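You operate a simulated robot arm through the tools that you are given. There is no shell and no other tool.

You run a simulated robot arm. Do the job below in one go: nothing can be reset, and whatever is moved stays where it is left.

## Task
Put things in order on the top of the packing table. At the end: the blue sucker from the top of the packing table is on the red pins box; the brown card tube is on the brown carton; the grey steel block from the top of the packing table stands on top of the wrapped blue bundle (marked "DUNES"); the white job card (marked "DUNES") from the top of the packing table stands where the brown card tube stood; whatever was shut is shut again. Leave all else as you found it, and nothing knocked over. Set down upright: card tube.

The check looks at the end state, three seconds after you hand in, the way a careful person would. Anything else that was tipped, shoved, dropped, spilled or broken makes it a failure.

## Robot
A 5-joint arm with a two-finger parallel gripper, fixed in place. Base frame: the origin is at the foot of the arm, x ahead of it, y to its left, z up; the work surface is at about z = 0. Lengths are in m, angles in degrees, forces in N, time in s.
With the tool pointing down near the work surface it reaches from about 0.26 to 0.6 m from the base axis. Its first joint turns from -66.0 to 66.0 degrees. The tool tilts only in the upright plane through the base axis and itself; it spins freely about its own axis. Payload 1.57 kg.
The tool frame sits at the grasp point between the pads (the TCP): z along the fingers, y along the line on which they close. The tips reach 0.03 m beyond it. The gripper opens to 0.08 m. The fingers are 0.017 m wide and 0.012 m thick; the gripper's body (0.04 by 0.082 m) begins 0.08 m behind the TCP.
Orientation is that of the tool frame in the base frame, as [roll, pitch, yaw] about the fixed x, y, z axes, in that order (R = Rz(yaw) Ry(pitch) Rx(roll)). With the fingers straight down and closing along the base's y, the tool's x points along the base's -x, its y along +y and its z along -z.

## Interface
- The arm moves only by the tool nudge_tool. Its argument "commands" is a list of rows, each a list of 6 numbers: the shift along the base's x, y, z in units of 40 mm (1.0 is 40 mm), then the turn, a rotation vector about the base's x, y, z in units of 5 degrees (1.0 is 5 degrees). In form: [[x, y, z, rx, ry, rz], ...]. A call has 1 to 20 rows; each row shifts and turns the commanded pose from where the row before left it. "hand" is the closure, from 0 (fully open) to 1 (shut), set as the call begins (left out, the last holds). A call with a number of a shift or a turn outside -1 to 1 is refused whole. Each row takes 0.2 s and may step no farther than 0.05 m and 8.6 degrees from the row before; otherwise, or with a gripper value out of range, the whole call is refused. A pose out of reach is approached as far as the arm can. The call stops where the force on the tool passes 40 N (or 10 N more than at its start, if that is more) or the arm is blocked; 0.2 s more then pass. The fingers move at their own pace (about 0.153 m/s each) and stop on an object; they squeeze with about 37 N. The grip force told is the motor's: it shows also when the fingers shut on nothing. Time passes only in rows, and 0.2 s behind the last, so rows that do not move let the fingers close. It gives the time, the measured TCP pose, the force on the tool (base axes), the opening and the grip force at its end, in the units of the frame above (readings bear some noise), with the torque about the TCP (base axes, N m) and any sound that the robot's microphone picked up, and new pictures: "show" is both (left out), scene, wrist or none.
- Cameras (640 x 400 px; columns grow to the right, rows downward): "scene" is fixed at [0.0542, 0.4132, 0.5182]; the picture's right is [-0.53, -0.85, 0.00], its down [-0.52, 0.33, -0.79] and it looks along [0.67, -0.42, -0.61] (base axes); focal length 228 px, centre (320, 200). "wrist" rides on the gripper at [0.072, -0.007, -0.122] in the tool frame; the picture's right is [0.09, 1.00, 0.00], its down [-0.84, 0.08, -0.54] and it looks along [-0.54, 0.05, 0.84] (tool axes); focal length 238 px, centre (320, 200). There is no depth. A picture from a camera that has moved, and an enlarged one, comes with that camera's place and axes in the base frame and with its lens.
- close_up(camera, box): a new picture of the part [left, top, right, bottom] of that camera's present view, enlarged. The clock stands still meanwhile.
- hand_in(): hands the job in; it is judged then, once.

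Places have to be worked out from the pictures, the camera data and where the tool is seen. Open the gripper and draw the arm clear of the work before you hand the job in, unless the task says otherwise.

The tools are called after "Call:" as name(argument=value, ...) on one line, values as JSON. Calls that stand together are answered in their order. nudge_tool: Moves the arm, as the interface text tells. Its arguments: {"type":"object","properties":{"commands":{"type":"array","items":{"type":"array","items":{"type":"number"}}},"hand":{"type":"number"},"show":{"type":"string","enum":["both","scene","wrist","none"]}},"required":["commands"]} The other tools are called the same way: close_up (camera, box) takes an enlarged picture of a part of a camera's view; hand_in () hands the job in.

At the start:

```text
t: 0.0
ee_pos: [0.3836, -0.0303, 0.369]
tool_rot: [179.9, -0.1, 179.9]
wrist_force: [-0.4, -0.4, -0.8]
moment: [0.01, -0.05, 0.01]
width: 0.0797
grasp_force: 0.1
```

scene: 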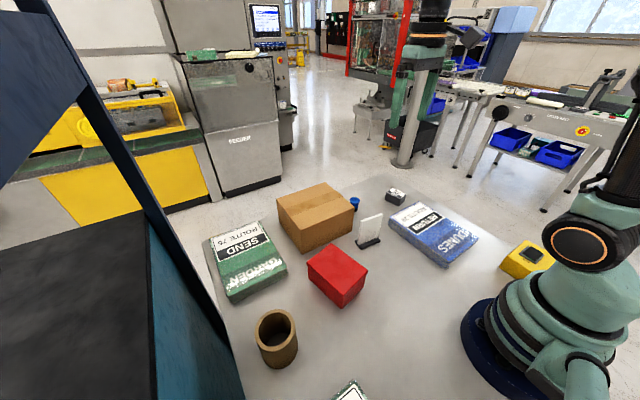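
wrist: 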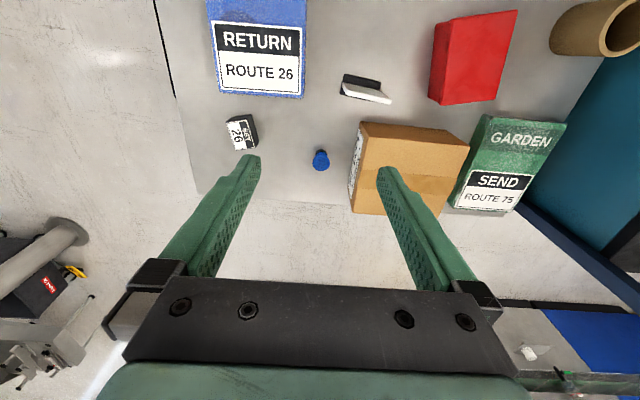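

I start by taking a closer look at the objects on the table in both views before moving anything.

Call:
close_up(camera="scene", box=[200, 170, 360, 270])

Call:
close_up(camera="scene", box=[330, 170, 490, 270])

Call:
close_up(camera="scene", box=[220, 280, 412, 400])

Call:
close_up(camera="scene", box=[480, 220, 640, 320])

Call:
close_up(camera="wrist", box=[200, 60, 392, 180])

Call:
close_up(camera="wrist", box=[340, 0, 640, 220])

```text
4.00 times, centred on (280, 220) of scene
camera zoom: at [0.0542, 0.4132, 0.5182], right [-0.53, -0.85, 0.0], down [-0.52, 0.33, -0.79], along [0.67, -0.42, -0.61], focal length 912 px, centre (480, 120)
```

zoom: 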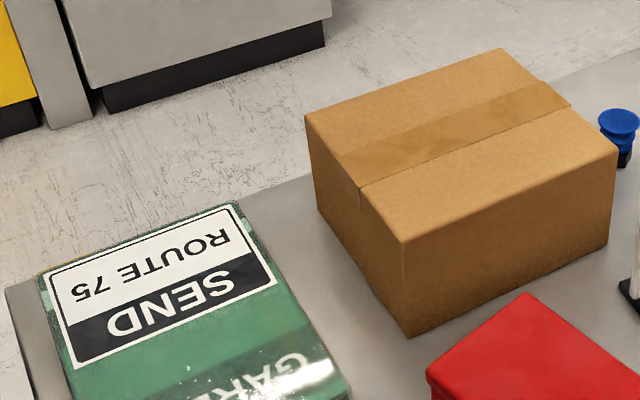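

```text
4.00 times, centred on (410, 220) of scene
camera zoom: at [0.0542, 0.4132, 0.5182], right [-0.53, -0.85, 0.0], down [-0.52, 0.33, -0.79], along [0.67, -0.42, -0.61], focal length 912 px, centre (-40, 120)
```

zoom: 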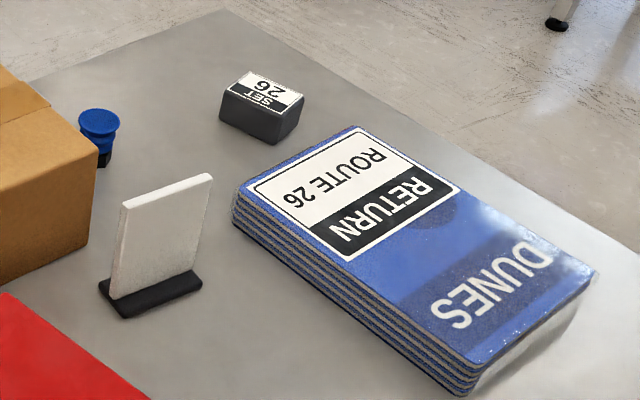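

```text
3.33 times, centred on (316, 340) of scene
camera zoom: at [0.0542, 0.4132, 0.5182], right [-0.53, -0.85, 0.0], down [-0.52, 0.33, -0.79], along [0.67, -0.42, -0.61], focal length 760 px, centre (333, -267)
```

zoom: 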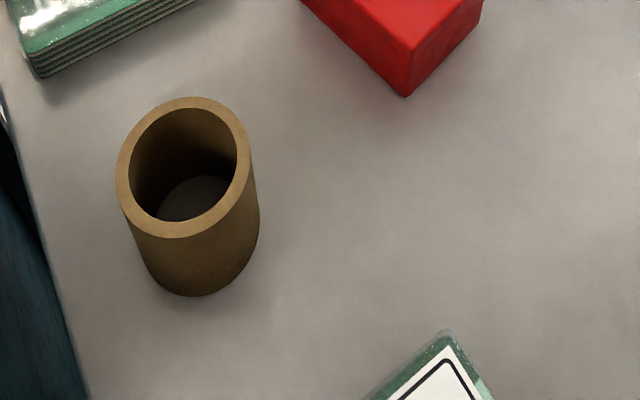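

```text
4.00 times, centred on (560, 270) of scene
camera zoom: at [0.0542, 0.4132, 0.5182], right [-0.53, -0.85, 0.0], down [-0.52, 0.33, -0.79], along [0.67, -0.42, -0.61], focal length 912 px, centre (-640, -80)
```

zoom: 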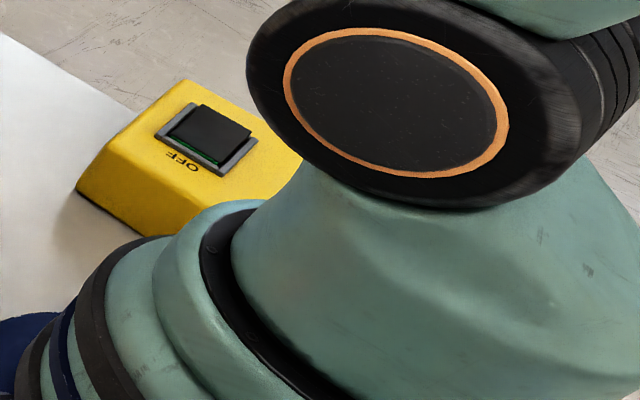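

```text
3.33 times, centred on (296, 120) of wrist
camera zoom: at [0.3115, -0.0341, 0.4912], right [-0.09, 1.0, 0.0], down [0.84, 0.08, 0.54], along [0.54, 0.05, -0.84], focal length 794 px, centre (400, 467)
```

zoom: 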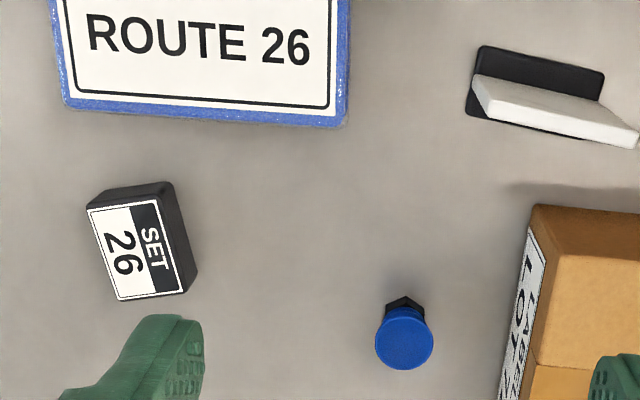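

```text
1.82 times, centred on (490, 110) of wrist
camera zoom: at [0.3115, -0.0341, 0.4912], right [-0.09, 1.0, 0.0], down [0.84, 0.08, 0.54], along [0.54, 0.05, -0.84], focal length 433 px, centre (11, 364)
```

zoom: 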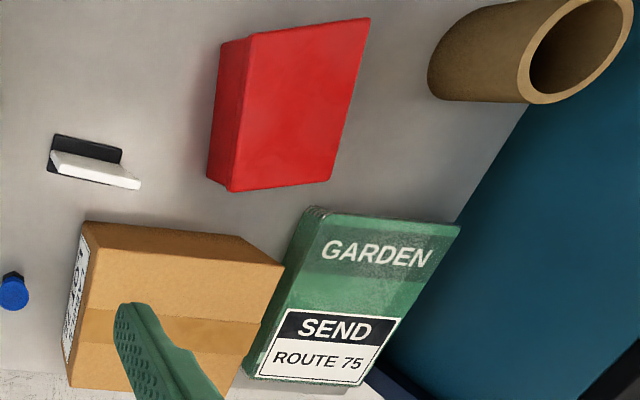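

The tube appears at about (0.249, 0.384), carton top about x 0.43–0.59, y 0.06–0.235 at z≈0.096, card about (0.368, 0.047), sucker about (0.50, -0.015), block about (0.47, -0.175). I look more closely at the red box, the card and the shelf next to the tube before moving.

Call:
close_up(camera="scene", box=[290, 190, 418, 310])

Call:
close_up(camera="scene", box=[0, 0, 320, 400])

Call:
close_up(camera="wrist", box=[320, 60, 420, 220])

Call:
close_up(camera="wrist", box=[420, 0, 520, 110])

```text
3.33 times, centred on (354, 250) of scene
camera zoom: at [0.0542, 0.4132, 0.5182], right [-0.53, -0.85, 0.0], down [-0.52, 0.33, -0.79], along [0.67, -0.42, -0.61], focal length 760 px, centre (207, 33)
```

zoom: 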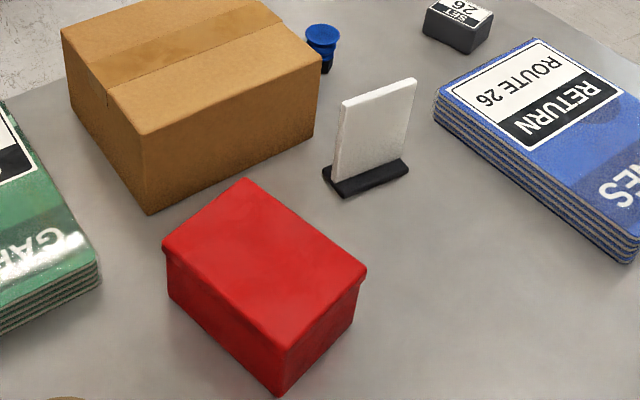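

```text
1.00 times, centred on (160, 200) of scene (not enlarged: the box is as wide or as high as the picture)
camera zoom: at [0.0542, 0.4132, 0.5182], right [-0.53, -0.85, 0.0], down [-0.52, 0.33, -0.79], along [0.67, -0.42, -0.61], focal length 228 px, centre (480, 200)
```

zoom: 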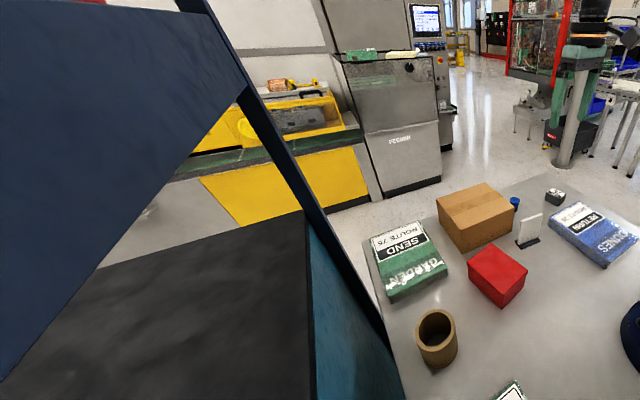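

```text
2.50 times, centred on (370, 140) of wrist
camera zoom: at [0.3115, -0.0341, 0.4912], right [-0.09, 1.0, 0.0], down [0.84, 0.08, 0.54], along [0.54, 0.05, -0.84], focal length 596 px, centre (195, 350)
```

zoom: 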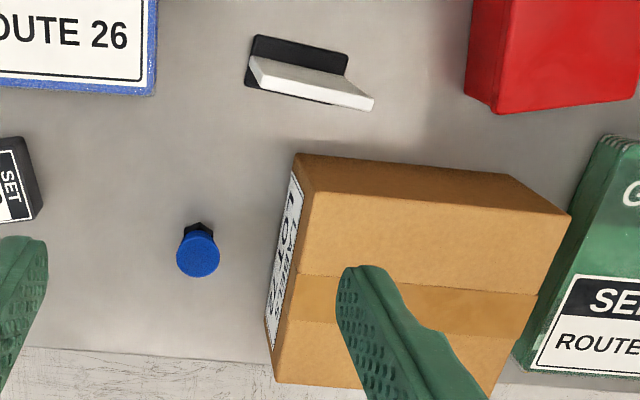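

```text
3.64 times, centred on (470, 55) of wrist
camera zoom: at [0.3115, -0.0341, 0.4912], right [-0.09, 1.0, 0.0], down [0.84, 0.08, 0.54], along [0.54, 0.05, -0.84], focal length 867 px, centre (-226, 727)
```

zoom: 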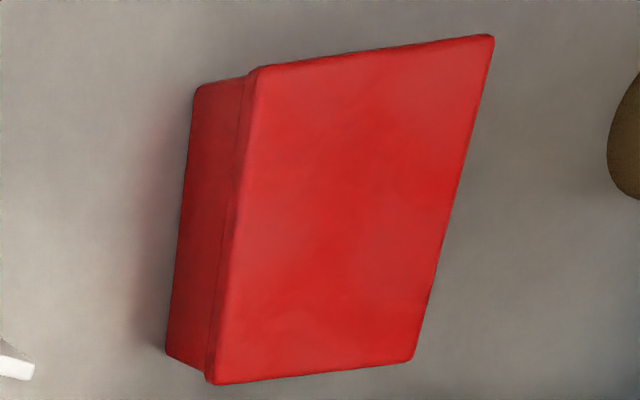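

The red box has a closed lid; its top centre is about (0.310, 0.205) at z≈0.066. I swing the arm high toward the tube side (turning the tool with the base) to see the tube and cabinet better.

Call:
nudge_tool(commands=[[-0.2375, 0.6, 0, 0, 0, 0.9], [-0.2375, 0.6, 0, 0, 0, 0.9], [-0.2375, 0.6, 0, 0, 0, 0.9], [-0.2375, 0.6, 0, 0, 0, 0.9], [-0.2375, 0.6, 0, 0, 0, 0.9], [-0.2375, 0.6, 0, 0, 0, 0.9], [-0.2375, 0.6, 0, 0, 0, 0.9], [-0.2375, 0.6, 0, 0, 0, 0.9], [-0.2375, 0.6, 0, 0, 0, 0.9], [-0.2375, 0.6, 0, 0, 0, 0.9], [-0.2375, 0.6, 0, 0, 0, 0.9], [-0.2375, 0.6, 0, 0, 0, 0.9]], hand=0)

```text
t: 2.6
ee_pos: [0.2705, 0.2589, 0.3692]
tool_rot: [-180.0, 0.0, -126.0]
wrist_force: [0.4, -0.7, -0.6]
moment: [0.02, 0.06, 0.04]
width: 0.08
grasp_force: 0.1
camera wrist: at [0.2335, 0.1995, 0.4912], right [-0.86, 0.51, 0.0], down [0.43, 0.72, 0.54], along [0.28, 0.47, -0.84], focal length 238 px, centre (320, 200)
```

scene: 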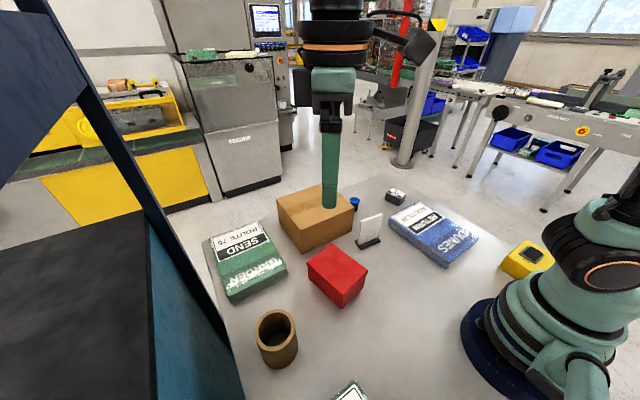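
wrist: 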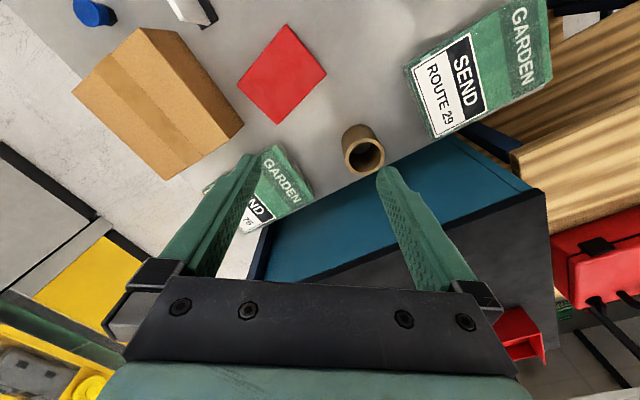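

The cabinet beside the table works out to y≈0.55, well clear of the tube. I zoom on the tube in the wrist view to refine its position.

Call:
close_up(camera="wrist", box=[310, 100, 438, 180])

Call:
close_up(camera="scene", box=[240, 300, 320, 380])

```text
5.00 times, centred on (374, 140) of wrist
camera zoom: at [0.2335, 0.1995, 0.4912], right [-0.86, 0.51, 0.0], down [0.43, 0.72, 0.54], along [0.28, 0.47, -0.84], focal length 1192 px, centre (50, 500)
```

zoom: 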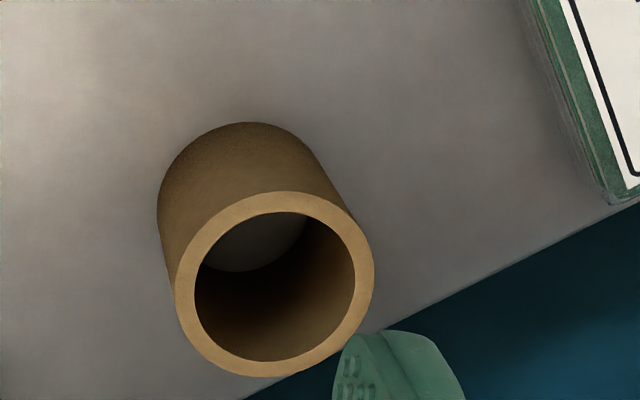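

```text
5.00 times, centred on (280, 340) of scene
camera zoom: at [0.0542, 0.4132, 0.5182], right [-0.53, -0.85, 0.0], down [-0.52, 0.33, -0.79], along [0.67, -0.42, -0.61], focal length 1140 px, centre (520, -500)
```

zoom: 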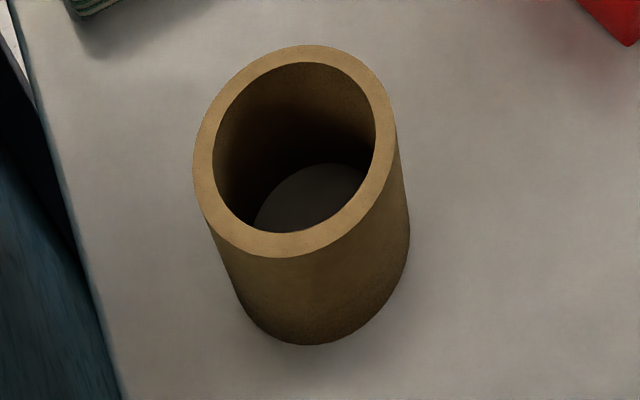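

Both cameras agree: tube centre ≈ (0.250, 0.3865), height ≈ 0.083, outer Ø ≈ 0.0725, wall ≈ 7 mm. I'll grip the wall on the side away from the cabinet: move above (0.2765, 0.367) with fingers partly closed and check alignment.

Call:
nudge_tool(commands=[[0.0375, 0.677, -1.0, 0, 0, 0], [0.0375, 0.677, -1.0, 0, 0, 0], [0.0375, 0.677, -1.0, 0, 0, 0], [0.0375, 0.677, -1.0, 0, 0, 0], [0, 0, 0, 0, 0, 0]], hand=0.45)

```text
t: 3.8
ee_pos: [0.277, 0.3675, 0.2073]
tool_rot: [180.0, -0.1, -126.0]
wrist_force: [-0.6, 1.0, 0.1]
moment: [0.02, 0.01, -0.03]
width: 0.044
grasp_force: 0.1
camera wrist: at [0.2406, 0.3086, 0.33], right [-0.86, 0.51, 0.0], down [0.43, 0.72, 0.54], along [0.28, 0.47, -0.84], focal length 238 px, centre (320, 200)
```

scene: 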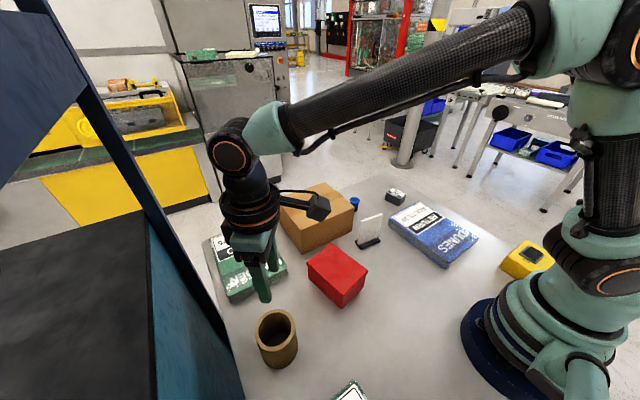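
wrist: 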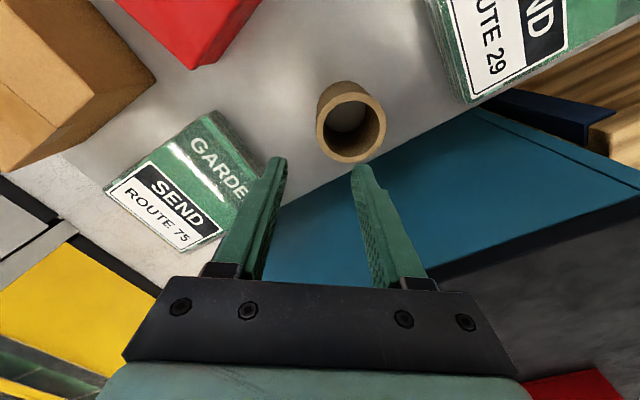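

Call:
close_up(camera="wrist", box=[286, 60, 414, 180])

```text
3.33 times, centred on (350, 120) of wrist
camera zoom: at [0.2406, 0.3086, 0.33], right [-0.86, 0.51, 0.0], down [0.43, 0.72, 0.54], along [0.28, 0.47, -0.84], focal length 794 px, centre (220, 467)
```

zoom: 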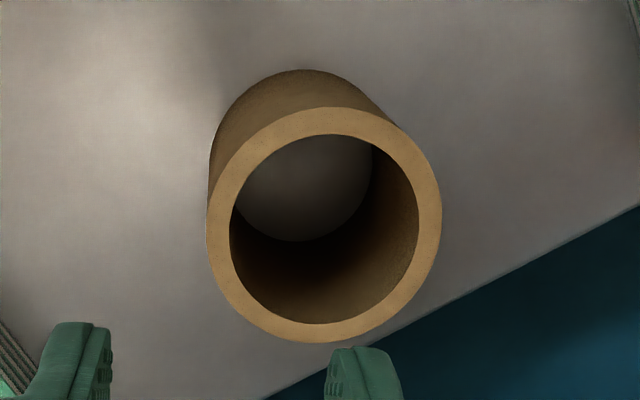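

Tube centre re-measured at (0.2495, 0.386), and the TCP sits right over the wall. I lower straight down to z≈0.06 with one finger inside and one outside the wall.

Call:
nudge_tool(commands=[[0, 0, -0.92, 0, 0, 0], [0, 0, -0.92, 0, 0, 0], [0, 0, -0.92, 0, 0, 0], [0, 0, -0.92, 0, 0, 0], [0, 0, 0, 0, 0, 0]])

```text
t: 5.0
ee_pos: [0.2761, 0.3685, 0.0596]
tool_rot: [-180.0, 0.0, -126.0]
wrist_force: [0.5, 0.4, 0.0]
moment: [0.01, 0.0, 0.04]
width: 0.0437
grasp_force: 0.1
camera wrist: at [0.2392, 0.307, 0.1824], right [-0.86, 0.51, 0.0], down [0.43, 0.72, 0.54], along [0.28, 0.47, -0.84], focal length 238 px, centre (320, 200)
```

scene: 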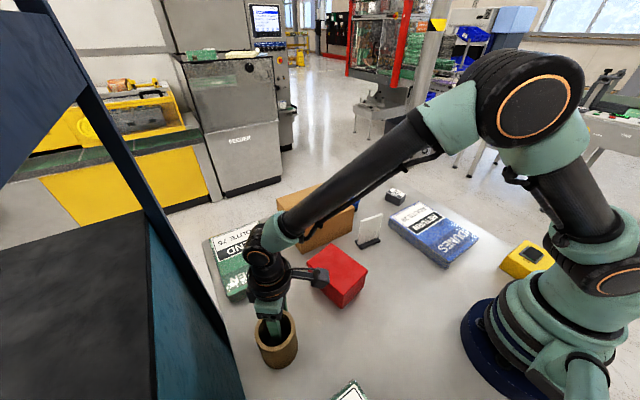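
wrist: 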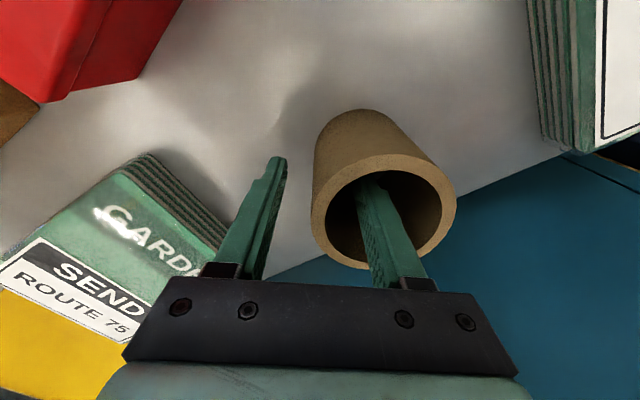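

One finger is inside the tube and one outside. I close the gripper on the wall.

Call:
nudge_tool(commands=[[0, 0, 0, 0, 0, 0], [0, 0, 0, 0, 0, 0], [0, 0, 0, 0, 0, 0]], hand=1, show="wrist")

```text
t: 5.8
ee_pos: [0.2756, 0.3683, 0.0609]
tool_rot: [180.0, 0.0, -126.0]
wrist_force: [-0.2, -0.3, -0.4]
moment: [-0.02, -0.02, 0.02]
width: 0.0059
grasp_force: 26.0
camera wrist: at [0.2392, 0.307, 0.1828], right [-0.86, 0.51, 0.0], down [0.43, 0.72, 0.54], along [0.28, 0.47, -0.84], focal length 238 px, centre (320, 200)
```

wrist: 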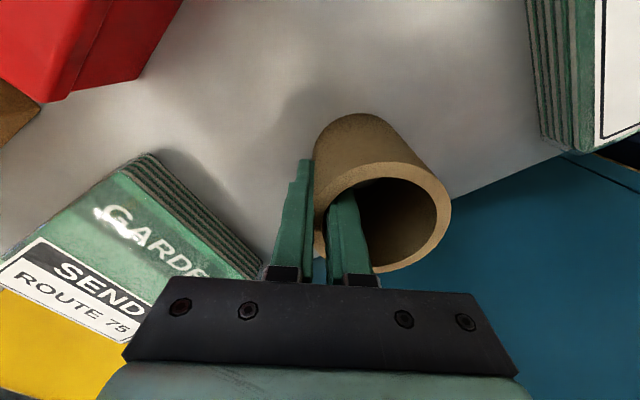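

The wall is gripped (width 5.9 mm, force present). I lift a little and check that the tube comes up level.

Call:
nudge_tool(commands=[[0, 0, 0.4, 0, 0, 0], [0, 0, 0.8, 0, 0, 0], [0, 0, 0.8, 0, 0, 0], [0, 0, 0, 0, 0, 0]])

```text
t: 6.8
ee_pos: [0.2748, 0.3669, 0.1419]
tool_rot: [179.9, 0.0, -125.9]
wrist_force: [0.1, -0.3, -0.2]
moment: [-0.04, -0.04, -0.02]
width: 0.006
grasp_force: 25.5
camera wrist: at [0.2383, 0.3072, 0.2646], right [-0.86, 0.51, 0.0], down [0.43, 0.72, 0.54], along [0.28, 0.47, -0.84], focal length 238 px, centre (320, 200)
```

scene: 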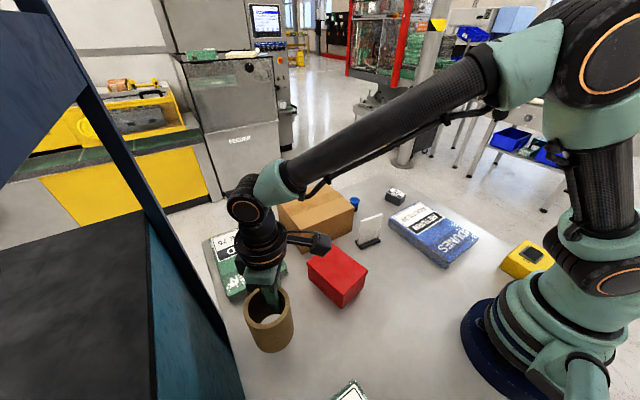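
wrist: 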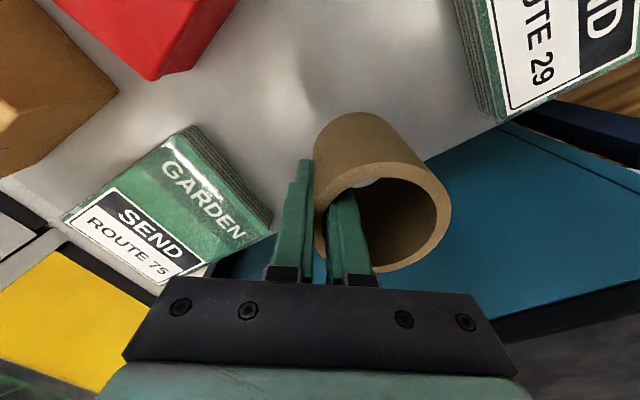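

The tube hangs level with its centre ≈33 mm along tool‑y from the TCP. I raise it and carry it over the carton, turning the tool with the base, stopping above the carton's middle.

Call:
nudge_tool(commands=[[0, 0, 1.0, 0, 0, 0], [0, 0, 1.0, 0, 0, 0], [0.65, -0.703, 0.035, 0, 0, -0.844], [0.65, -0.703, 0.035, 0, 0, -0.844], [0.65, -0.703, 0.035, 0, 0, -0.844], [0.65, -0.703, 0.035, 0, 0, -0.844], [0.65, -0.703, 0.035, 0, 0, -0.844], [0.65, -0.703, 0.035, 0, 0, -0.844], [0.65, -0.703, 0.035, 0, 0, -0.844], [0.65, -0.703, 0.035, 0, 0, -0.844], [0.65, -0.703, 0.035, 0, 0, -0.844], [0, 0, 0, 0, 0, 0]])

```text
t: 9.4
ee_pos: [0.5107, 0.1133, 0.2354]
tool_rot: [-179.9, -0.1, -164.1]
wrist_force: [0.0, -0.5, -1.1]
moment: [-0.01, 0.03, 0.01]
width: 0.0061
grasp_force: 25.8
camera wrist: at [0.4424, 0.089, 0.3581], right [-0.36, 0.93, 0.0], down [0.78, 0.3, 0.54], along [0.51, 0.2, -0.84], focal length 238 px, centre (320, 200)
```

scene: 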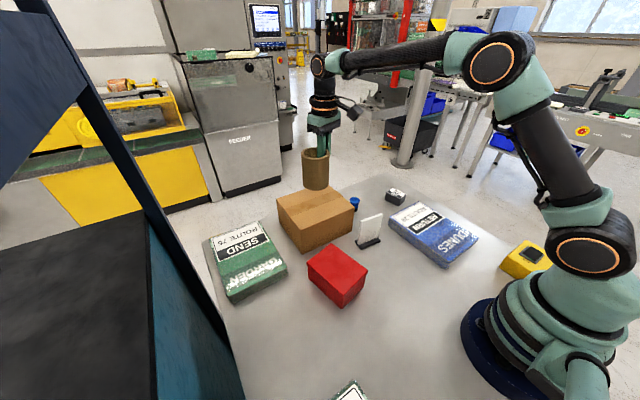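
wrist: 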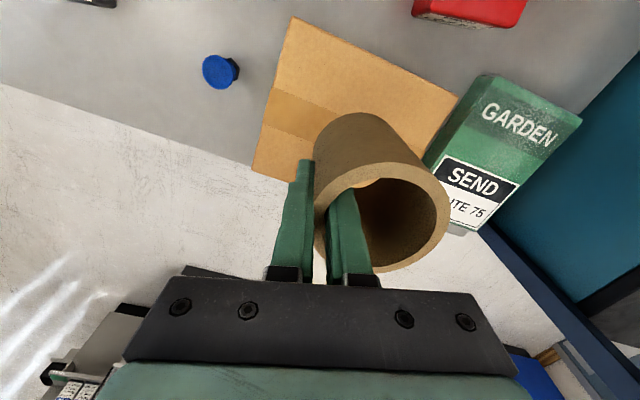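

The tube is now over the carton at roughly (0.502, 0.145). I lower to just above the expected contact height and look.

Call:
nudge_tool(commands=[[0, 0, -0.8, 0, 0, 0], [0, 0, -0.7, 0, 0, 0], [0, 0, -0.2, 0, 0, 0], [0, 0, 0, 0, 0, 0]])

Call:
close_up(camera="scene", box=[260, 130, 388, 260])

```text
t: 10.4
ee_pos: [0.509, 0.1136, 0.1674]
tool_rot: [180.0, 0.0, -164.0]
wrist_force: [0.1, 0.0, -0.4]
moment: [0.02, 0.01, 0.02]
width: 0.006
grasp_force: 25.8
camera wrist: at [0.4421, 0.09, 0.2896], right [-0.36, 0.93, 0.0], down [0.78, 0.3, 0.54], along [0.51, 0.2, -0.84], focal length 238 px, centre (320, 200)
```

scene: 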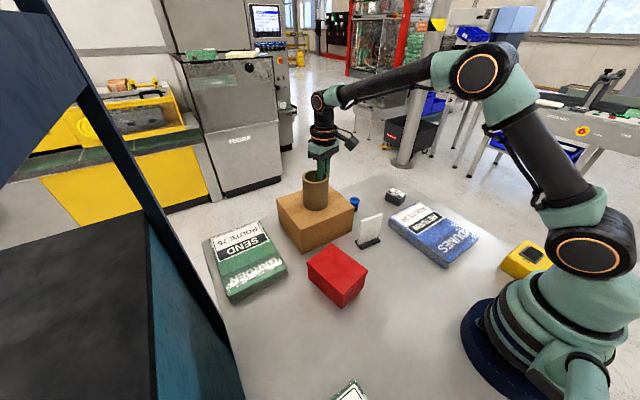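
wrist: 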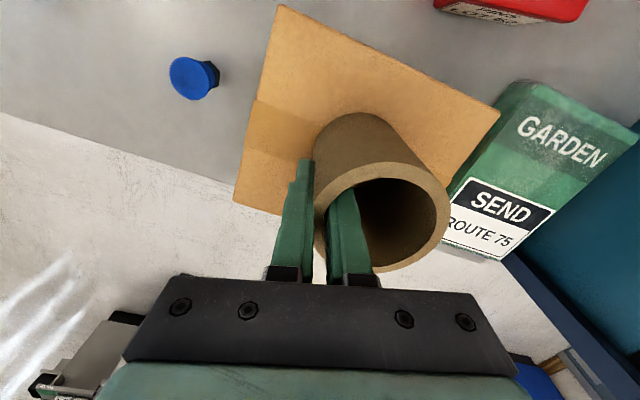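

```text
3.08 times, centred on (324, 195) of scene
camera zoom: at [0.0542, 0.4132, 0.5182], right [-0.53, -0.85, 0.0], down [-0.52, 0.33, -0.79], along [0.67, -0.42, -0.61], focal length 701 px, centre (308, 215)
```

zoom: 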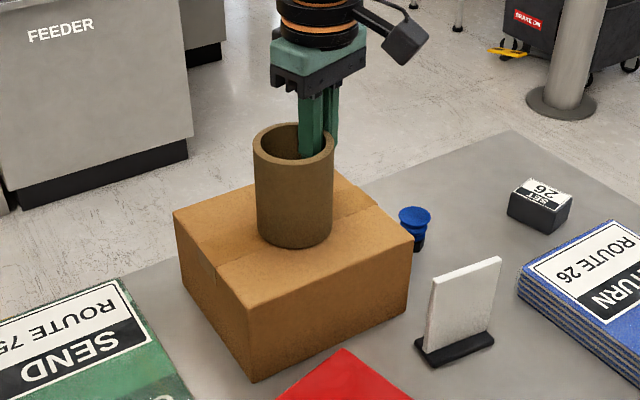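

The tube is a few mm above the carton top. I lower in small steps and watch the vertical force for contact.

Call:
nudge_tool(commands=[[0, 0, -0.08, 0, 0, 0], [0, 0, -0.07, 0, 0, 0], [0, 0, 0, 0, 0, 0]], show="none")

```text
t: 11.2
ee_pos: [0.5097, 0.1137, 0.1611]
tool_rot: [180.0, 0.0, -164.0]
wrist_force: [0.4, -0.9, -1.0]
moment: [0.0, 0.0, -0.02]
width: 0.0062
grasp_force: 25.1
```

Call:
nudge_tool(commands=[[0, 0, -0.05, 0, 0, 0], [0, 0, -0.05, 0, 0, 0], [0, 0, 0, 0, 0, 0]], show="none")

```text
t: 12.0
ee_pos: [0.5098, 0.1148, 0.1592]
tool_rot: [-179.9, 0.4, -164.0]
wrist_force: [-4.9, -7.5, 29.4]
moment: [0.08, 0.0, 0.09]
width: 0.0063
grasp_force: 26.2
```

Contact: about 29 N upward at z≈0.159. I back off ~1.6 mm to take the pressure off before releasing.

Call:
nudge_tool(commands=[[0, 0, 0.045, 0, 0, 0], [0, 0, 0, 0, 0, 0]], show="both")

Call:
close_up(camera="scene", box=[270, 150, 370, 250])

```text
t: 12.6
ee_pos: [0.5105, 0.1148, 0.1587]
tool_rot: [-180.0, 0.2, -164.0]
wrist_force: [4.6, -1.6, 13.4]
moment: [0.32, -0.56, -0.04]
width: 0.006
grasp_force: 25.7
camera wrist: at [0.4429, 0.0898, 0.2807], right [-0.36, 0.93, 0.0], down [0.78, 0.3, 0.54], along [0.51, 0.2, -0.84], focal length 238 px, centre (320, 200)
```

scene: 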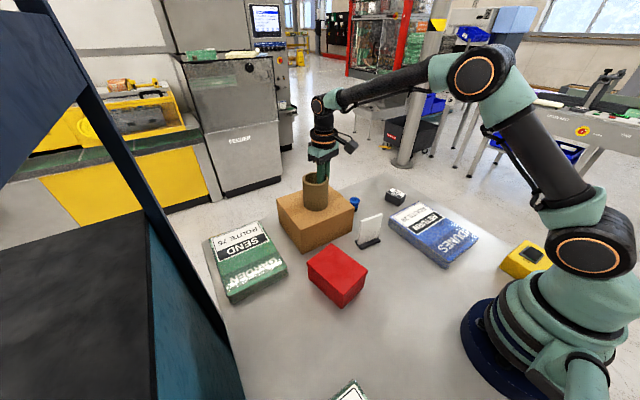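
wrist: 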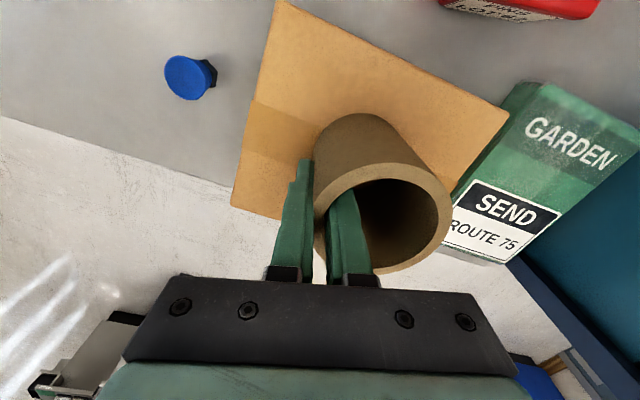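

```text
4.00 times, centred on (320, 200) of scene
camera zoom: at [0.0541, 0.4132, 0.5182], right [-0.53, -0.85, 0.0], down [-0.52, 0.33, -0.79], along [0.67, -0.42, -0.61], focal length 912 px, centre (320, 200)
```

zoom: 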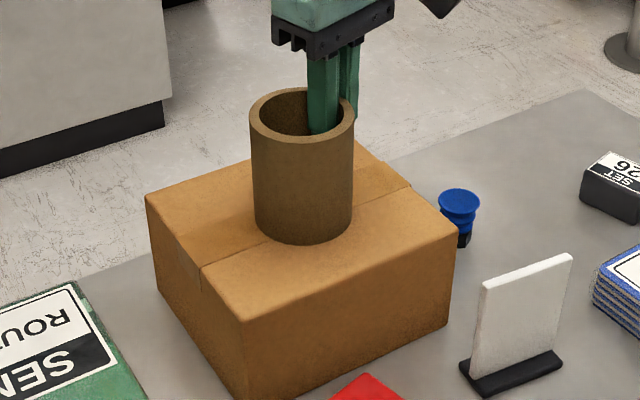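

Still pressing with ~13 N; I ease up ~1 mm more, then open the fingers to the approach width.

Call:
nudge_tool(commands=[[0, 0, 0.025, 0, 0, 0], [0, 0, 0, 0, 0, 0]], show="none")

Call:
nudge_tool(commands=[[0, 0, 0, 0, 0, 0], [0, 0, 0, 0, 0, 0], [0, 0, 0, 0, 0, 0]], hand=0.5, show="both")

```text
t: 13.2
ee_pos: [0.5098, 0.1137, 0.1587]
tool_rot: [180.0, -0.1, -164.1]
wrist_force: [4.3, 1.3, 6.8]
moment: [0.28, -0.41, -0.06]
width: 0.0056
grasp_force: 25.8
```

```text
t: 14.0
ee_pos: [0.5082, 0.1144, 0.1601]
tool_rot: [-179.9, 0.0, -164.0]
wrist_force: [0.2, 0.5, 0.0]
moment: [0.0, 0.01, -0.01]
width: 0.04
grasp_force: 0.1
camera wrist: at [0.4423, 0.0896, 0.2814], right [-0.36, 0.93, 0.0], down [0.78, 0.3, 0.54], along [0.5, 0.2, -0.84], focal length 238 px, centre (320, 200)
```

scene: 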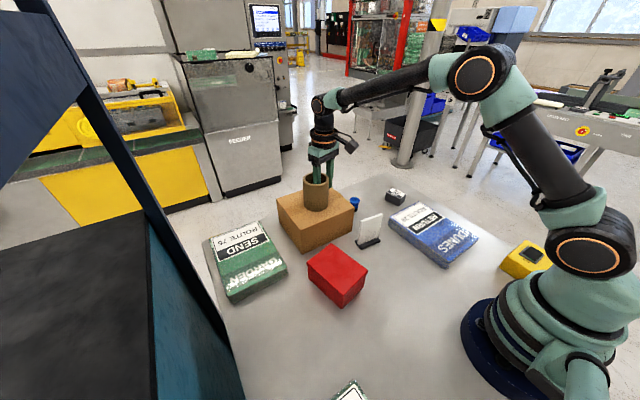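
wrist: 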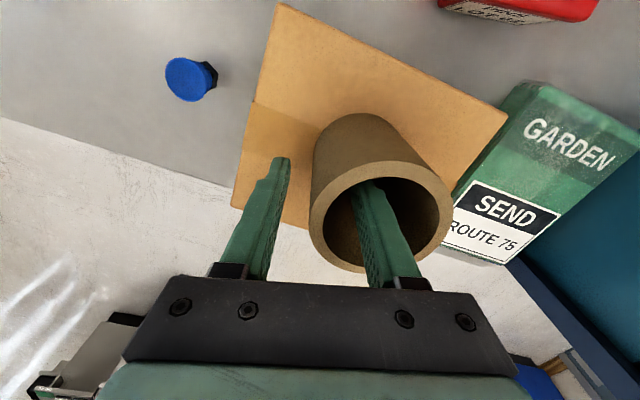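

The tube is released and standing. I raise straight up clear of it and look.

Call:
nudge_tool(commands=[[0, 0, 0.5, 0, 0, 0], [0, 0, 1.0, 0, 0, 0], [0, 0, 1.0, 0, 0, 0], [0, 0, 1.0, 0, 0, 0], [0, 0, 0, 0, 0, 0]])

Call:
close_up(camera="scene", box=[270, 150, 370, 250])

```text
t: 15.2
ee_pos: [0.5098, 0.1141, 0.3001]
tool_rot: [-179.9, 0.1, -164.1]
wrist_force: [0.9, -0.6, -0.3]
moment: [-0.01, -0.02, 0.01]
width: 0.04
grasp_force: 0.2
camera wrist: at [0.4421, 0.0891, 0.4225], right [-0.36, 0.93, 0.0], down [0.78, 0.3, 0.54], along [0.51, 0.2, -0.84], focal length 238 px, centre (320, 200)
```

scene: 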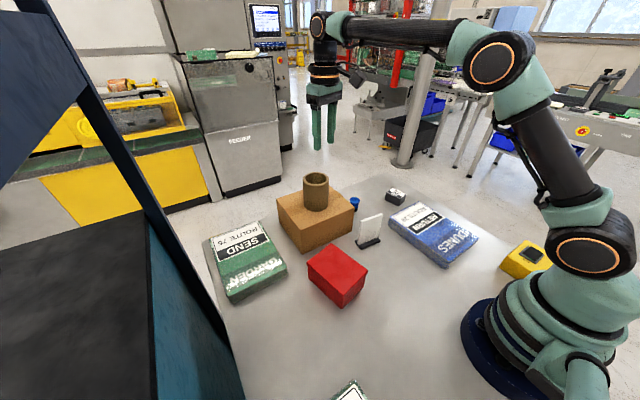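
wrist: 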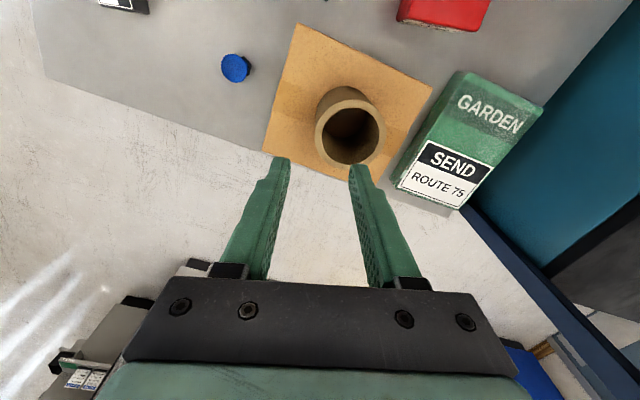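

```text
4.00 times, centred on (320, 200) of scene
camera zoom: at [0.0542, 0.4132, 0.5182], right [-0.53, -0.85, 0.0], down [-0.52, 0.33, -0.79], along [0.67, -0.42, -0.61], focal length 912 px, centre (320, 200)
```

zoom: 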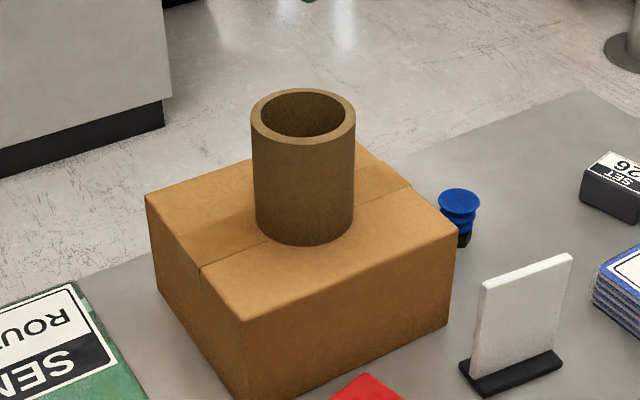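

The tube stands upright and centred on the carton. Next the job card: I move to view it from its −y side with the tool spun so the fingers close across the card's thickness.

Call:
nudge_tool(commands=[[-0.194, -0.242, -0.028, 0, 0, 0.978], [-0.194, -0.242, -0.028, 0, 0, 0.978], [-0.194, -0.242, -0.028, 0, 0, 0.978], [-0.194, -0.242, -0.028, 0, 0, 0.978], [-0.194, -0.242, -0.028, 0, 0, 0.978], [-0.194, -0.242, -0.028, 0, 0, 0.978], [-0.194, -0.242, -0.028, 0, 0, 0.978], [-0.194, -0.242, -0.028, 0, 0, 0.978], [-0.194, -0.242, -0.028, 0, 0, 0.978], [-0.194, -0.242, -0.028, 0, 0, 0.978], [-0.194, -0.242, -0.028, 0, 0, 0.978], [-0.194, -0.242, -0.028, 0, 0, 0.978], [-0.194, -0.242, -0.028, 0, 0, 0.978], [-0.194, -0.242, -0.028, 0, 0, 0.978], [-0.194, -0.242, -0.028, 0, 0, 0.978], [-0.194, -0.242, -0.028, 0, 0, 0.978], [-0.194, -0.242, -0.028, 0, 0, 0.978], [-0.194, -0.242, -0.028, 0, 0, 0.978], [0, 0, 0, 0, 0, 0]], hand=0)

```text
t: 19.2
ee_pos: [0.369, -0.061, 0.2791]
tool_rot: [-180.0, 0.0, -75.9]
wrist_force: [-0.2, -0.4, 0.1]
moment: [0.01, -0.01, 0.03]
width: 0.0802
grasp_force: 0.0
camera wrist: at [0.3931, -0.127, 0.4016], right [-0.94, -0.33, 0.0], down [-0.28, 0.79, 0.54], along [-0.18, 0.51, -0.84], focal length 238 px, centre (320, 200)
```

scene: 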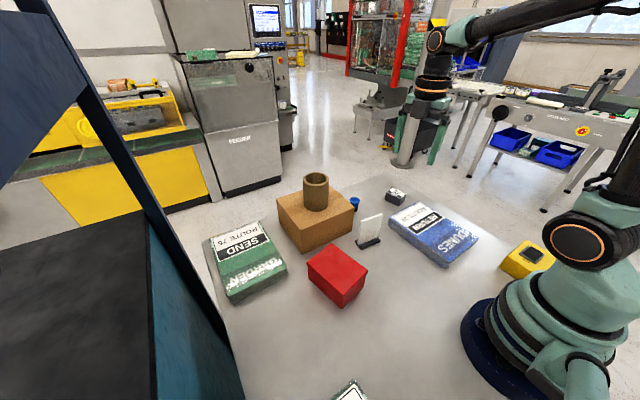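
wrist: 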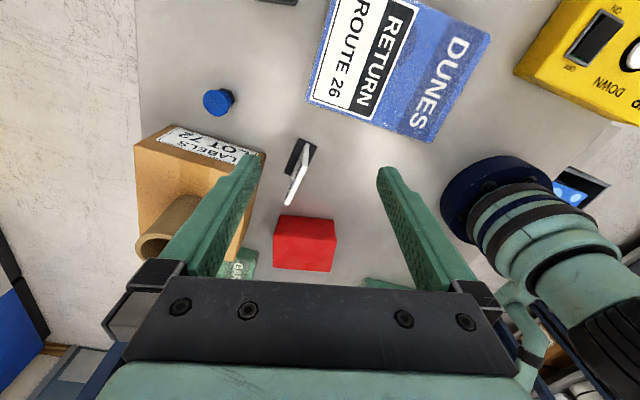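

Call:
close_up(camera="wrist", box=[250, 120, 346, 220])

Call:
close_up(camera="scene", box=[340, 200, 400, 260])

```text
4.00 times, centred on (298, 170) of wrist
camera zoom: at [0.3931, -0.127, 0.4016], right [-0.94, -0.33, 0.0], down [-0.28, 0.79, 0.54], along [-0.18, 0.51, -0.84], focal length 953 px, centre (408, 320)
```

zoom: 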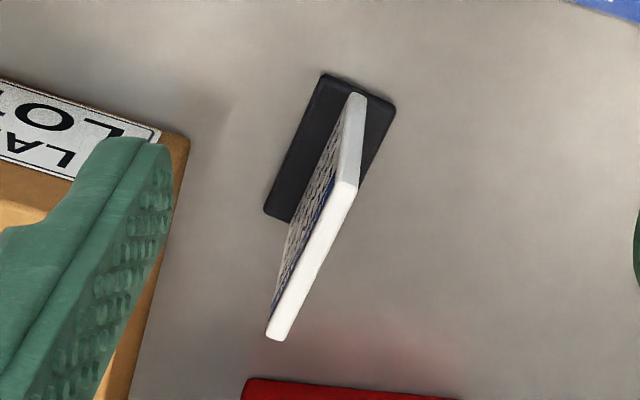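

```text
6.67 times, centred on (370, 230) of scene
camera zoom: at [0.0542, 0.4132, 0.5182], right [-0.53, -0.85, 0.0], down [-0.52, 0.33, -0.79], along [0.67, -0.42, -0.61], focal length 1519 px, centre (-13, 0)
```

zoom: 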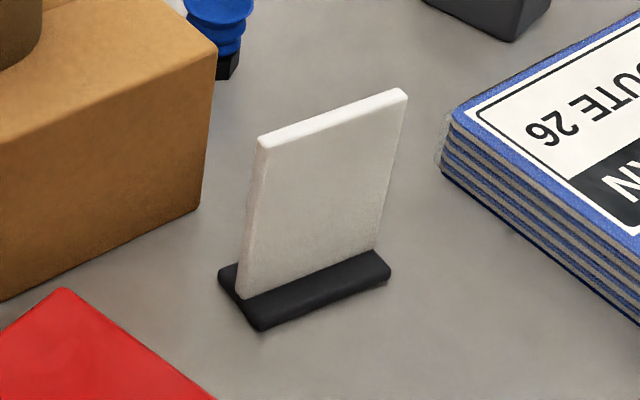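

The card's top edge lies at z≈0.10 centred at (0.3705, 0.0465), its length running ~6° off the y axis; it stands upright on its base. I move above it with the tool spun to ψ≈84° and fingers at 50 mm.

Call:
nudge_tool(commands=[[0.01, 0.672, -0.3, 0, 0, -1.0], [0.01, 0.672, -0.3, 0, 0, -1.0], [0.01, 0.672, -0.3, 0, 0, -1.0], [0.01, 0.672, -0.3, 0, 0, -1.0], [0, 0, -0.5, 0, 0, 0], [0, 0, 0, 0, 0, 0]], hand=0.375)

Call:
close_up(camera="wrist", box=[256, 40, 384, 200])

```text
t: 20.6
ee_pos: [0.3704, 0.047, 0.2101]
tool_rot: [180.0, 0.1, -96.1]
wrist_force: [-0.6, -0.2, 0.8]
moment: [0.03, -0.01, 0.01]
width: 0.0499
grasp_force: 0.1
camera wrist: at [0.3696, -0.0222, 0.3324], right [-1.0, 0.01, 0.0], down [0.01, 0.84, 0.54], along [0.01, 0.54, -0.84], focal length 238 px, centre (320, 200)
```

scene: 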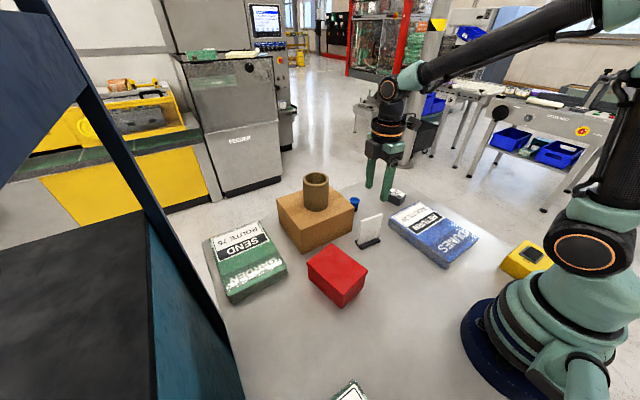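
wrist: 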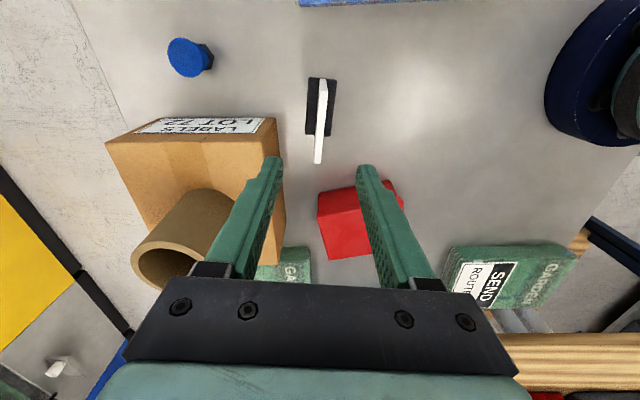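

```text
2.50 times, centred on (320, 120) of wrist
camera zoom: at [0.3696, -0.0222, 0.3324], right [-1.0, 0.01, 0.0], down [0.01, 0.84, 0.54], along [0.01, 0.54, -0.84], focal length 596 px, centre (320, 400)
```

zoom: 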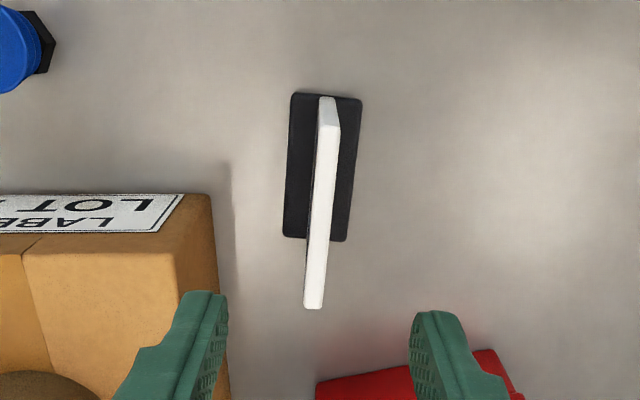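

The TCP is centred on the card (measured centre (0.3705, 0.047), angle 6°). I lower to z≈0.07 to straddle the card above its base.

Call:
nudge_tool(commands=[[0, 0, -0.9, 0, 0, 0], [0, 0, -0.9, 0, 0, 0], [0, 0, -0.9, 0, 0, 0], [0, 0, -0.8, 0, 0, 0], [0, 0, 0, 0, 0, 0]])

Call:
close_up(camera="scene", box=[330, 180, 430, 270])

```text
t: 21.8
ee_pos: [0.371, 0.0464, 0.0698]
tool_rot: [-180.0, 0.0, -96.0]
wrist_force: [-0.2, -0.1, -0.6]
moment: [-0.01, 0.03, 0.04]
width: 0.0503
grasp_force: 0.0
camera wrist: at [0.3698, -0.0238, 0.1931], right [-1.0, 0.01, 0.0], down [0.01, 0.84, 0.54], along [0.01, 0.54, -0.84], focal length 238 px, centre (320, 200)
```

scene: 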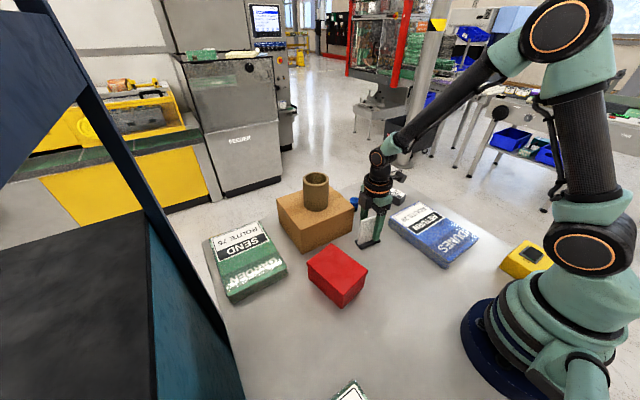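
wrist: 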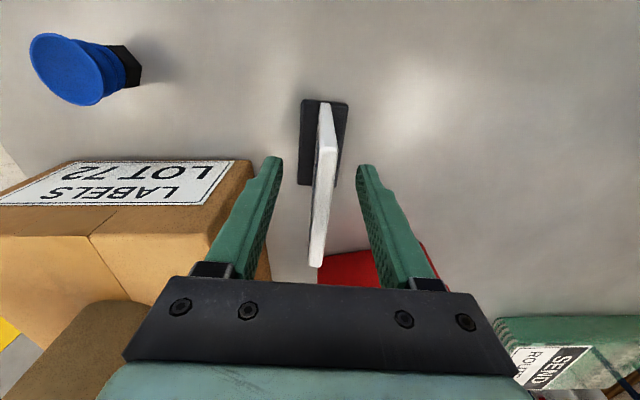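

```text
4.44 times, centred on (380, 225) of scene
camera zoom: at [0.0542, 0.4132, 0.5182], right [-0.53, -0.85, 0.0], down [-0.52, 0.33, -0.79], along [0.67, -0.42, -0.61], focal length 1013 px, centre (53, 89)
```

zoom: 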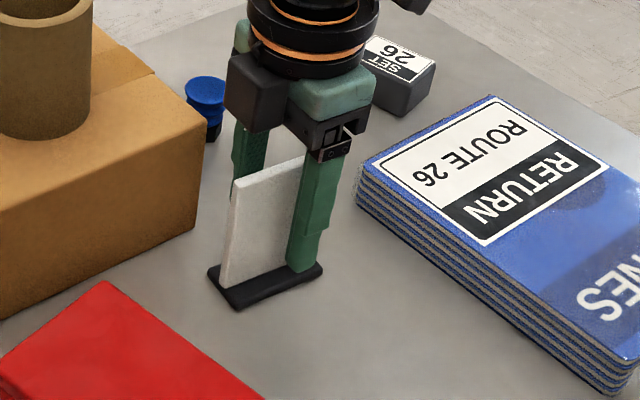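

The fingers straddle the card with room on both sides. I close on it.

Call:
nudge_tool(commands=[[0, 0, 0, 0, 0, 0], [0, 0, 0, 0, 0, 0], [0, 0, 0, 0, 0, 0]], hand=1, show="wrist")

```text
t: 22.6
ee_pos: [0.3698, 0.0467, 0.0714]
tool_rot: [180.0, -0.1, -96.0]
wrist_force: [0.9, 0.7, -1.3]
moment: [0.01, 0.0, 0.02]
width: 0.0073
grasp_force: 26.2
camera wrist: at [0.3698, -0.0237, 0.1934], right [-1.0, 0.01, 0.0], down [0.01, 0.84, 0.54], along [0.01, 0.54, -0.84], focal length 238 px, centre (320, 200)
```

wrist: 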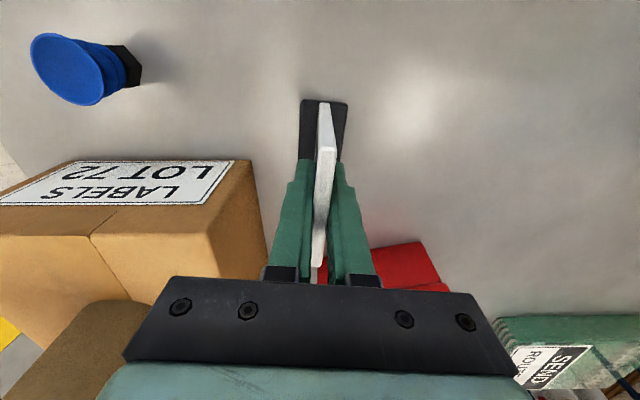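

Card gripped (7.3 mm). I lift it straight up and check it hangs with its base.

Call:
nudge_tool(commands=[[0, 0, 0.4, 0, 0, 0], [0, 0, 0.9, 0, 0, 0], [0, 0, 1.0, 0, 0, 0], [0, 0, 1.0, 0, 0, 0], [0, 0, 0, 0, 0, 0]])

Call:
close_up(camera="scene", box=[330, 130, 430, 230])

```text
t: 23.8
ee_pos: [0.37, 0.0484, 0.2026]
tool_rot: [-180.0, 0.1, -96.0]
wrist_force: [0.0, -0.2, -0.1]
moment: [0.0, 0.03, -0.01]
width: 0.0074
grasp_force: 26.7
camera wrist: at [0.3691, -0.0229, 0.3255], right [-1.0, 0.01, 0.0], down [0.01, 0.84, 0.54], along [0.01, 0.54, -0.84], focal length 238 px, centre (320, 200)
```

scene: 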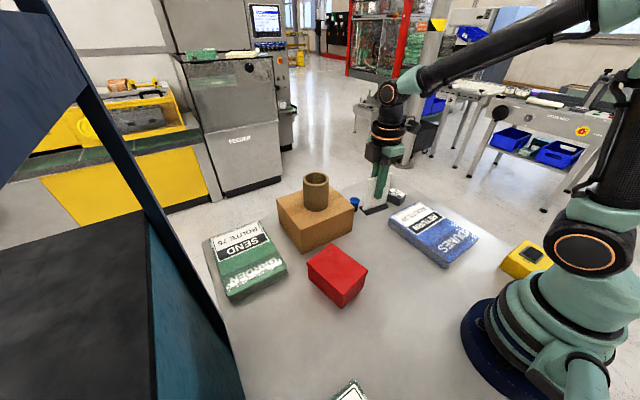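
wrist: 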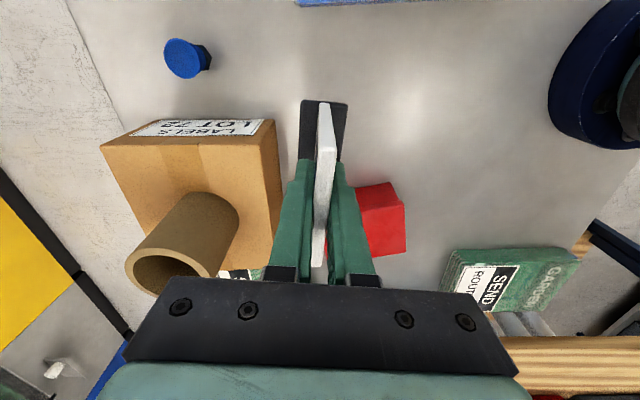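

```text
4.00 times, centred on (380, 180) of scene
camera zoom: at [0.0542, 0.4132, 0.5182], right [-0.53, -0.85, 0.0], down [-0.52, 0.33, -0.79], along [0.67, -0.42, -0.61], focal length 912 px, centre (80, 280)
```

zoom: 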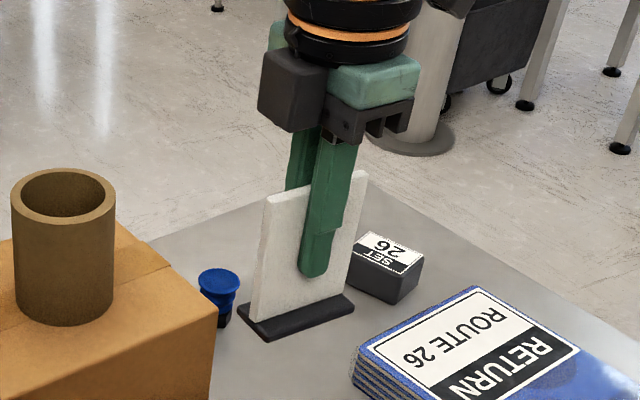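

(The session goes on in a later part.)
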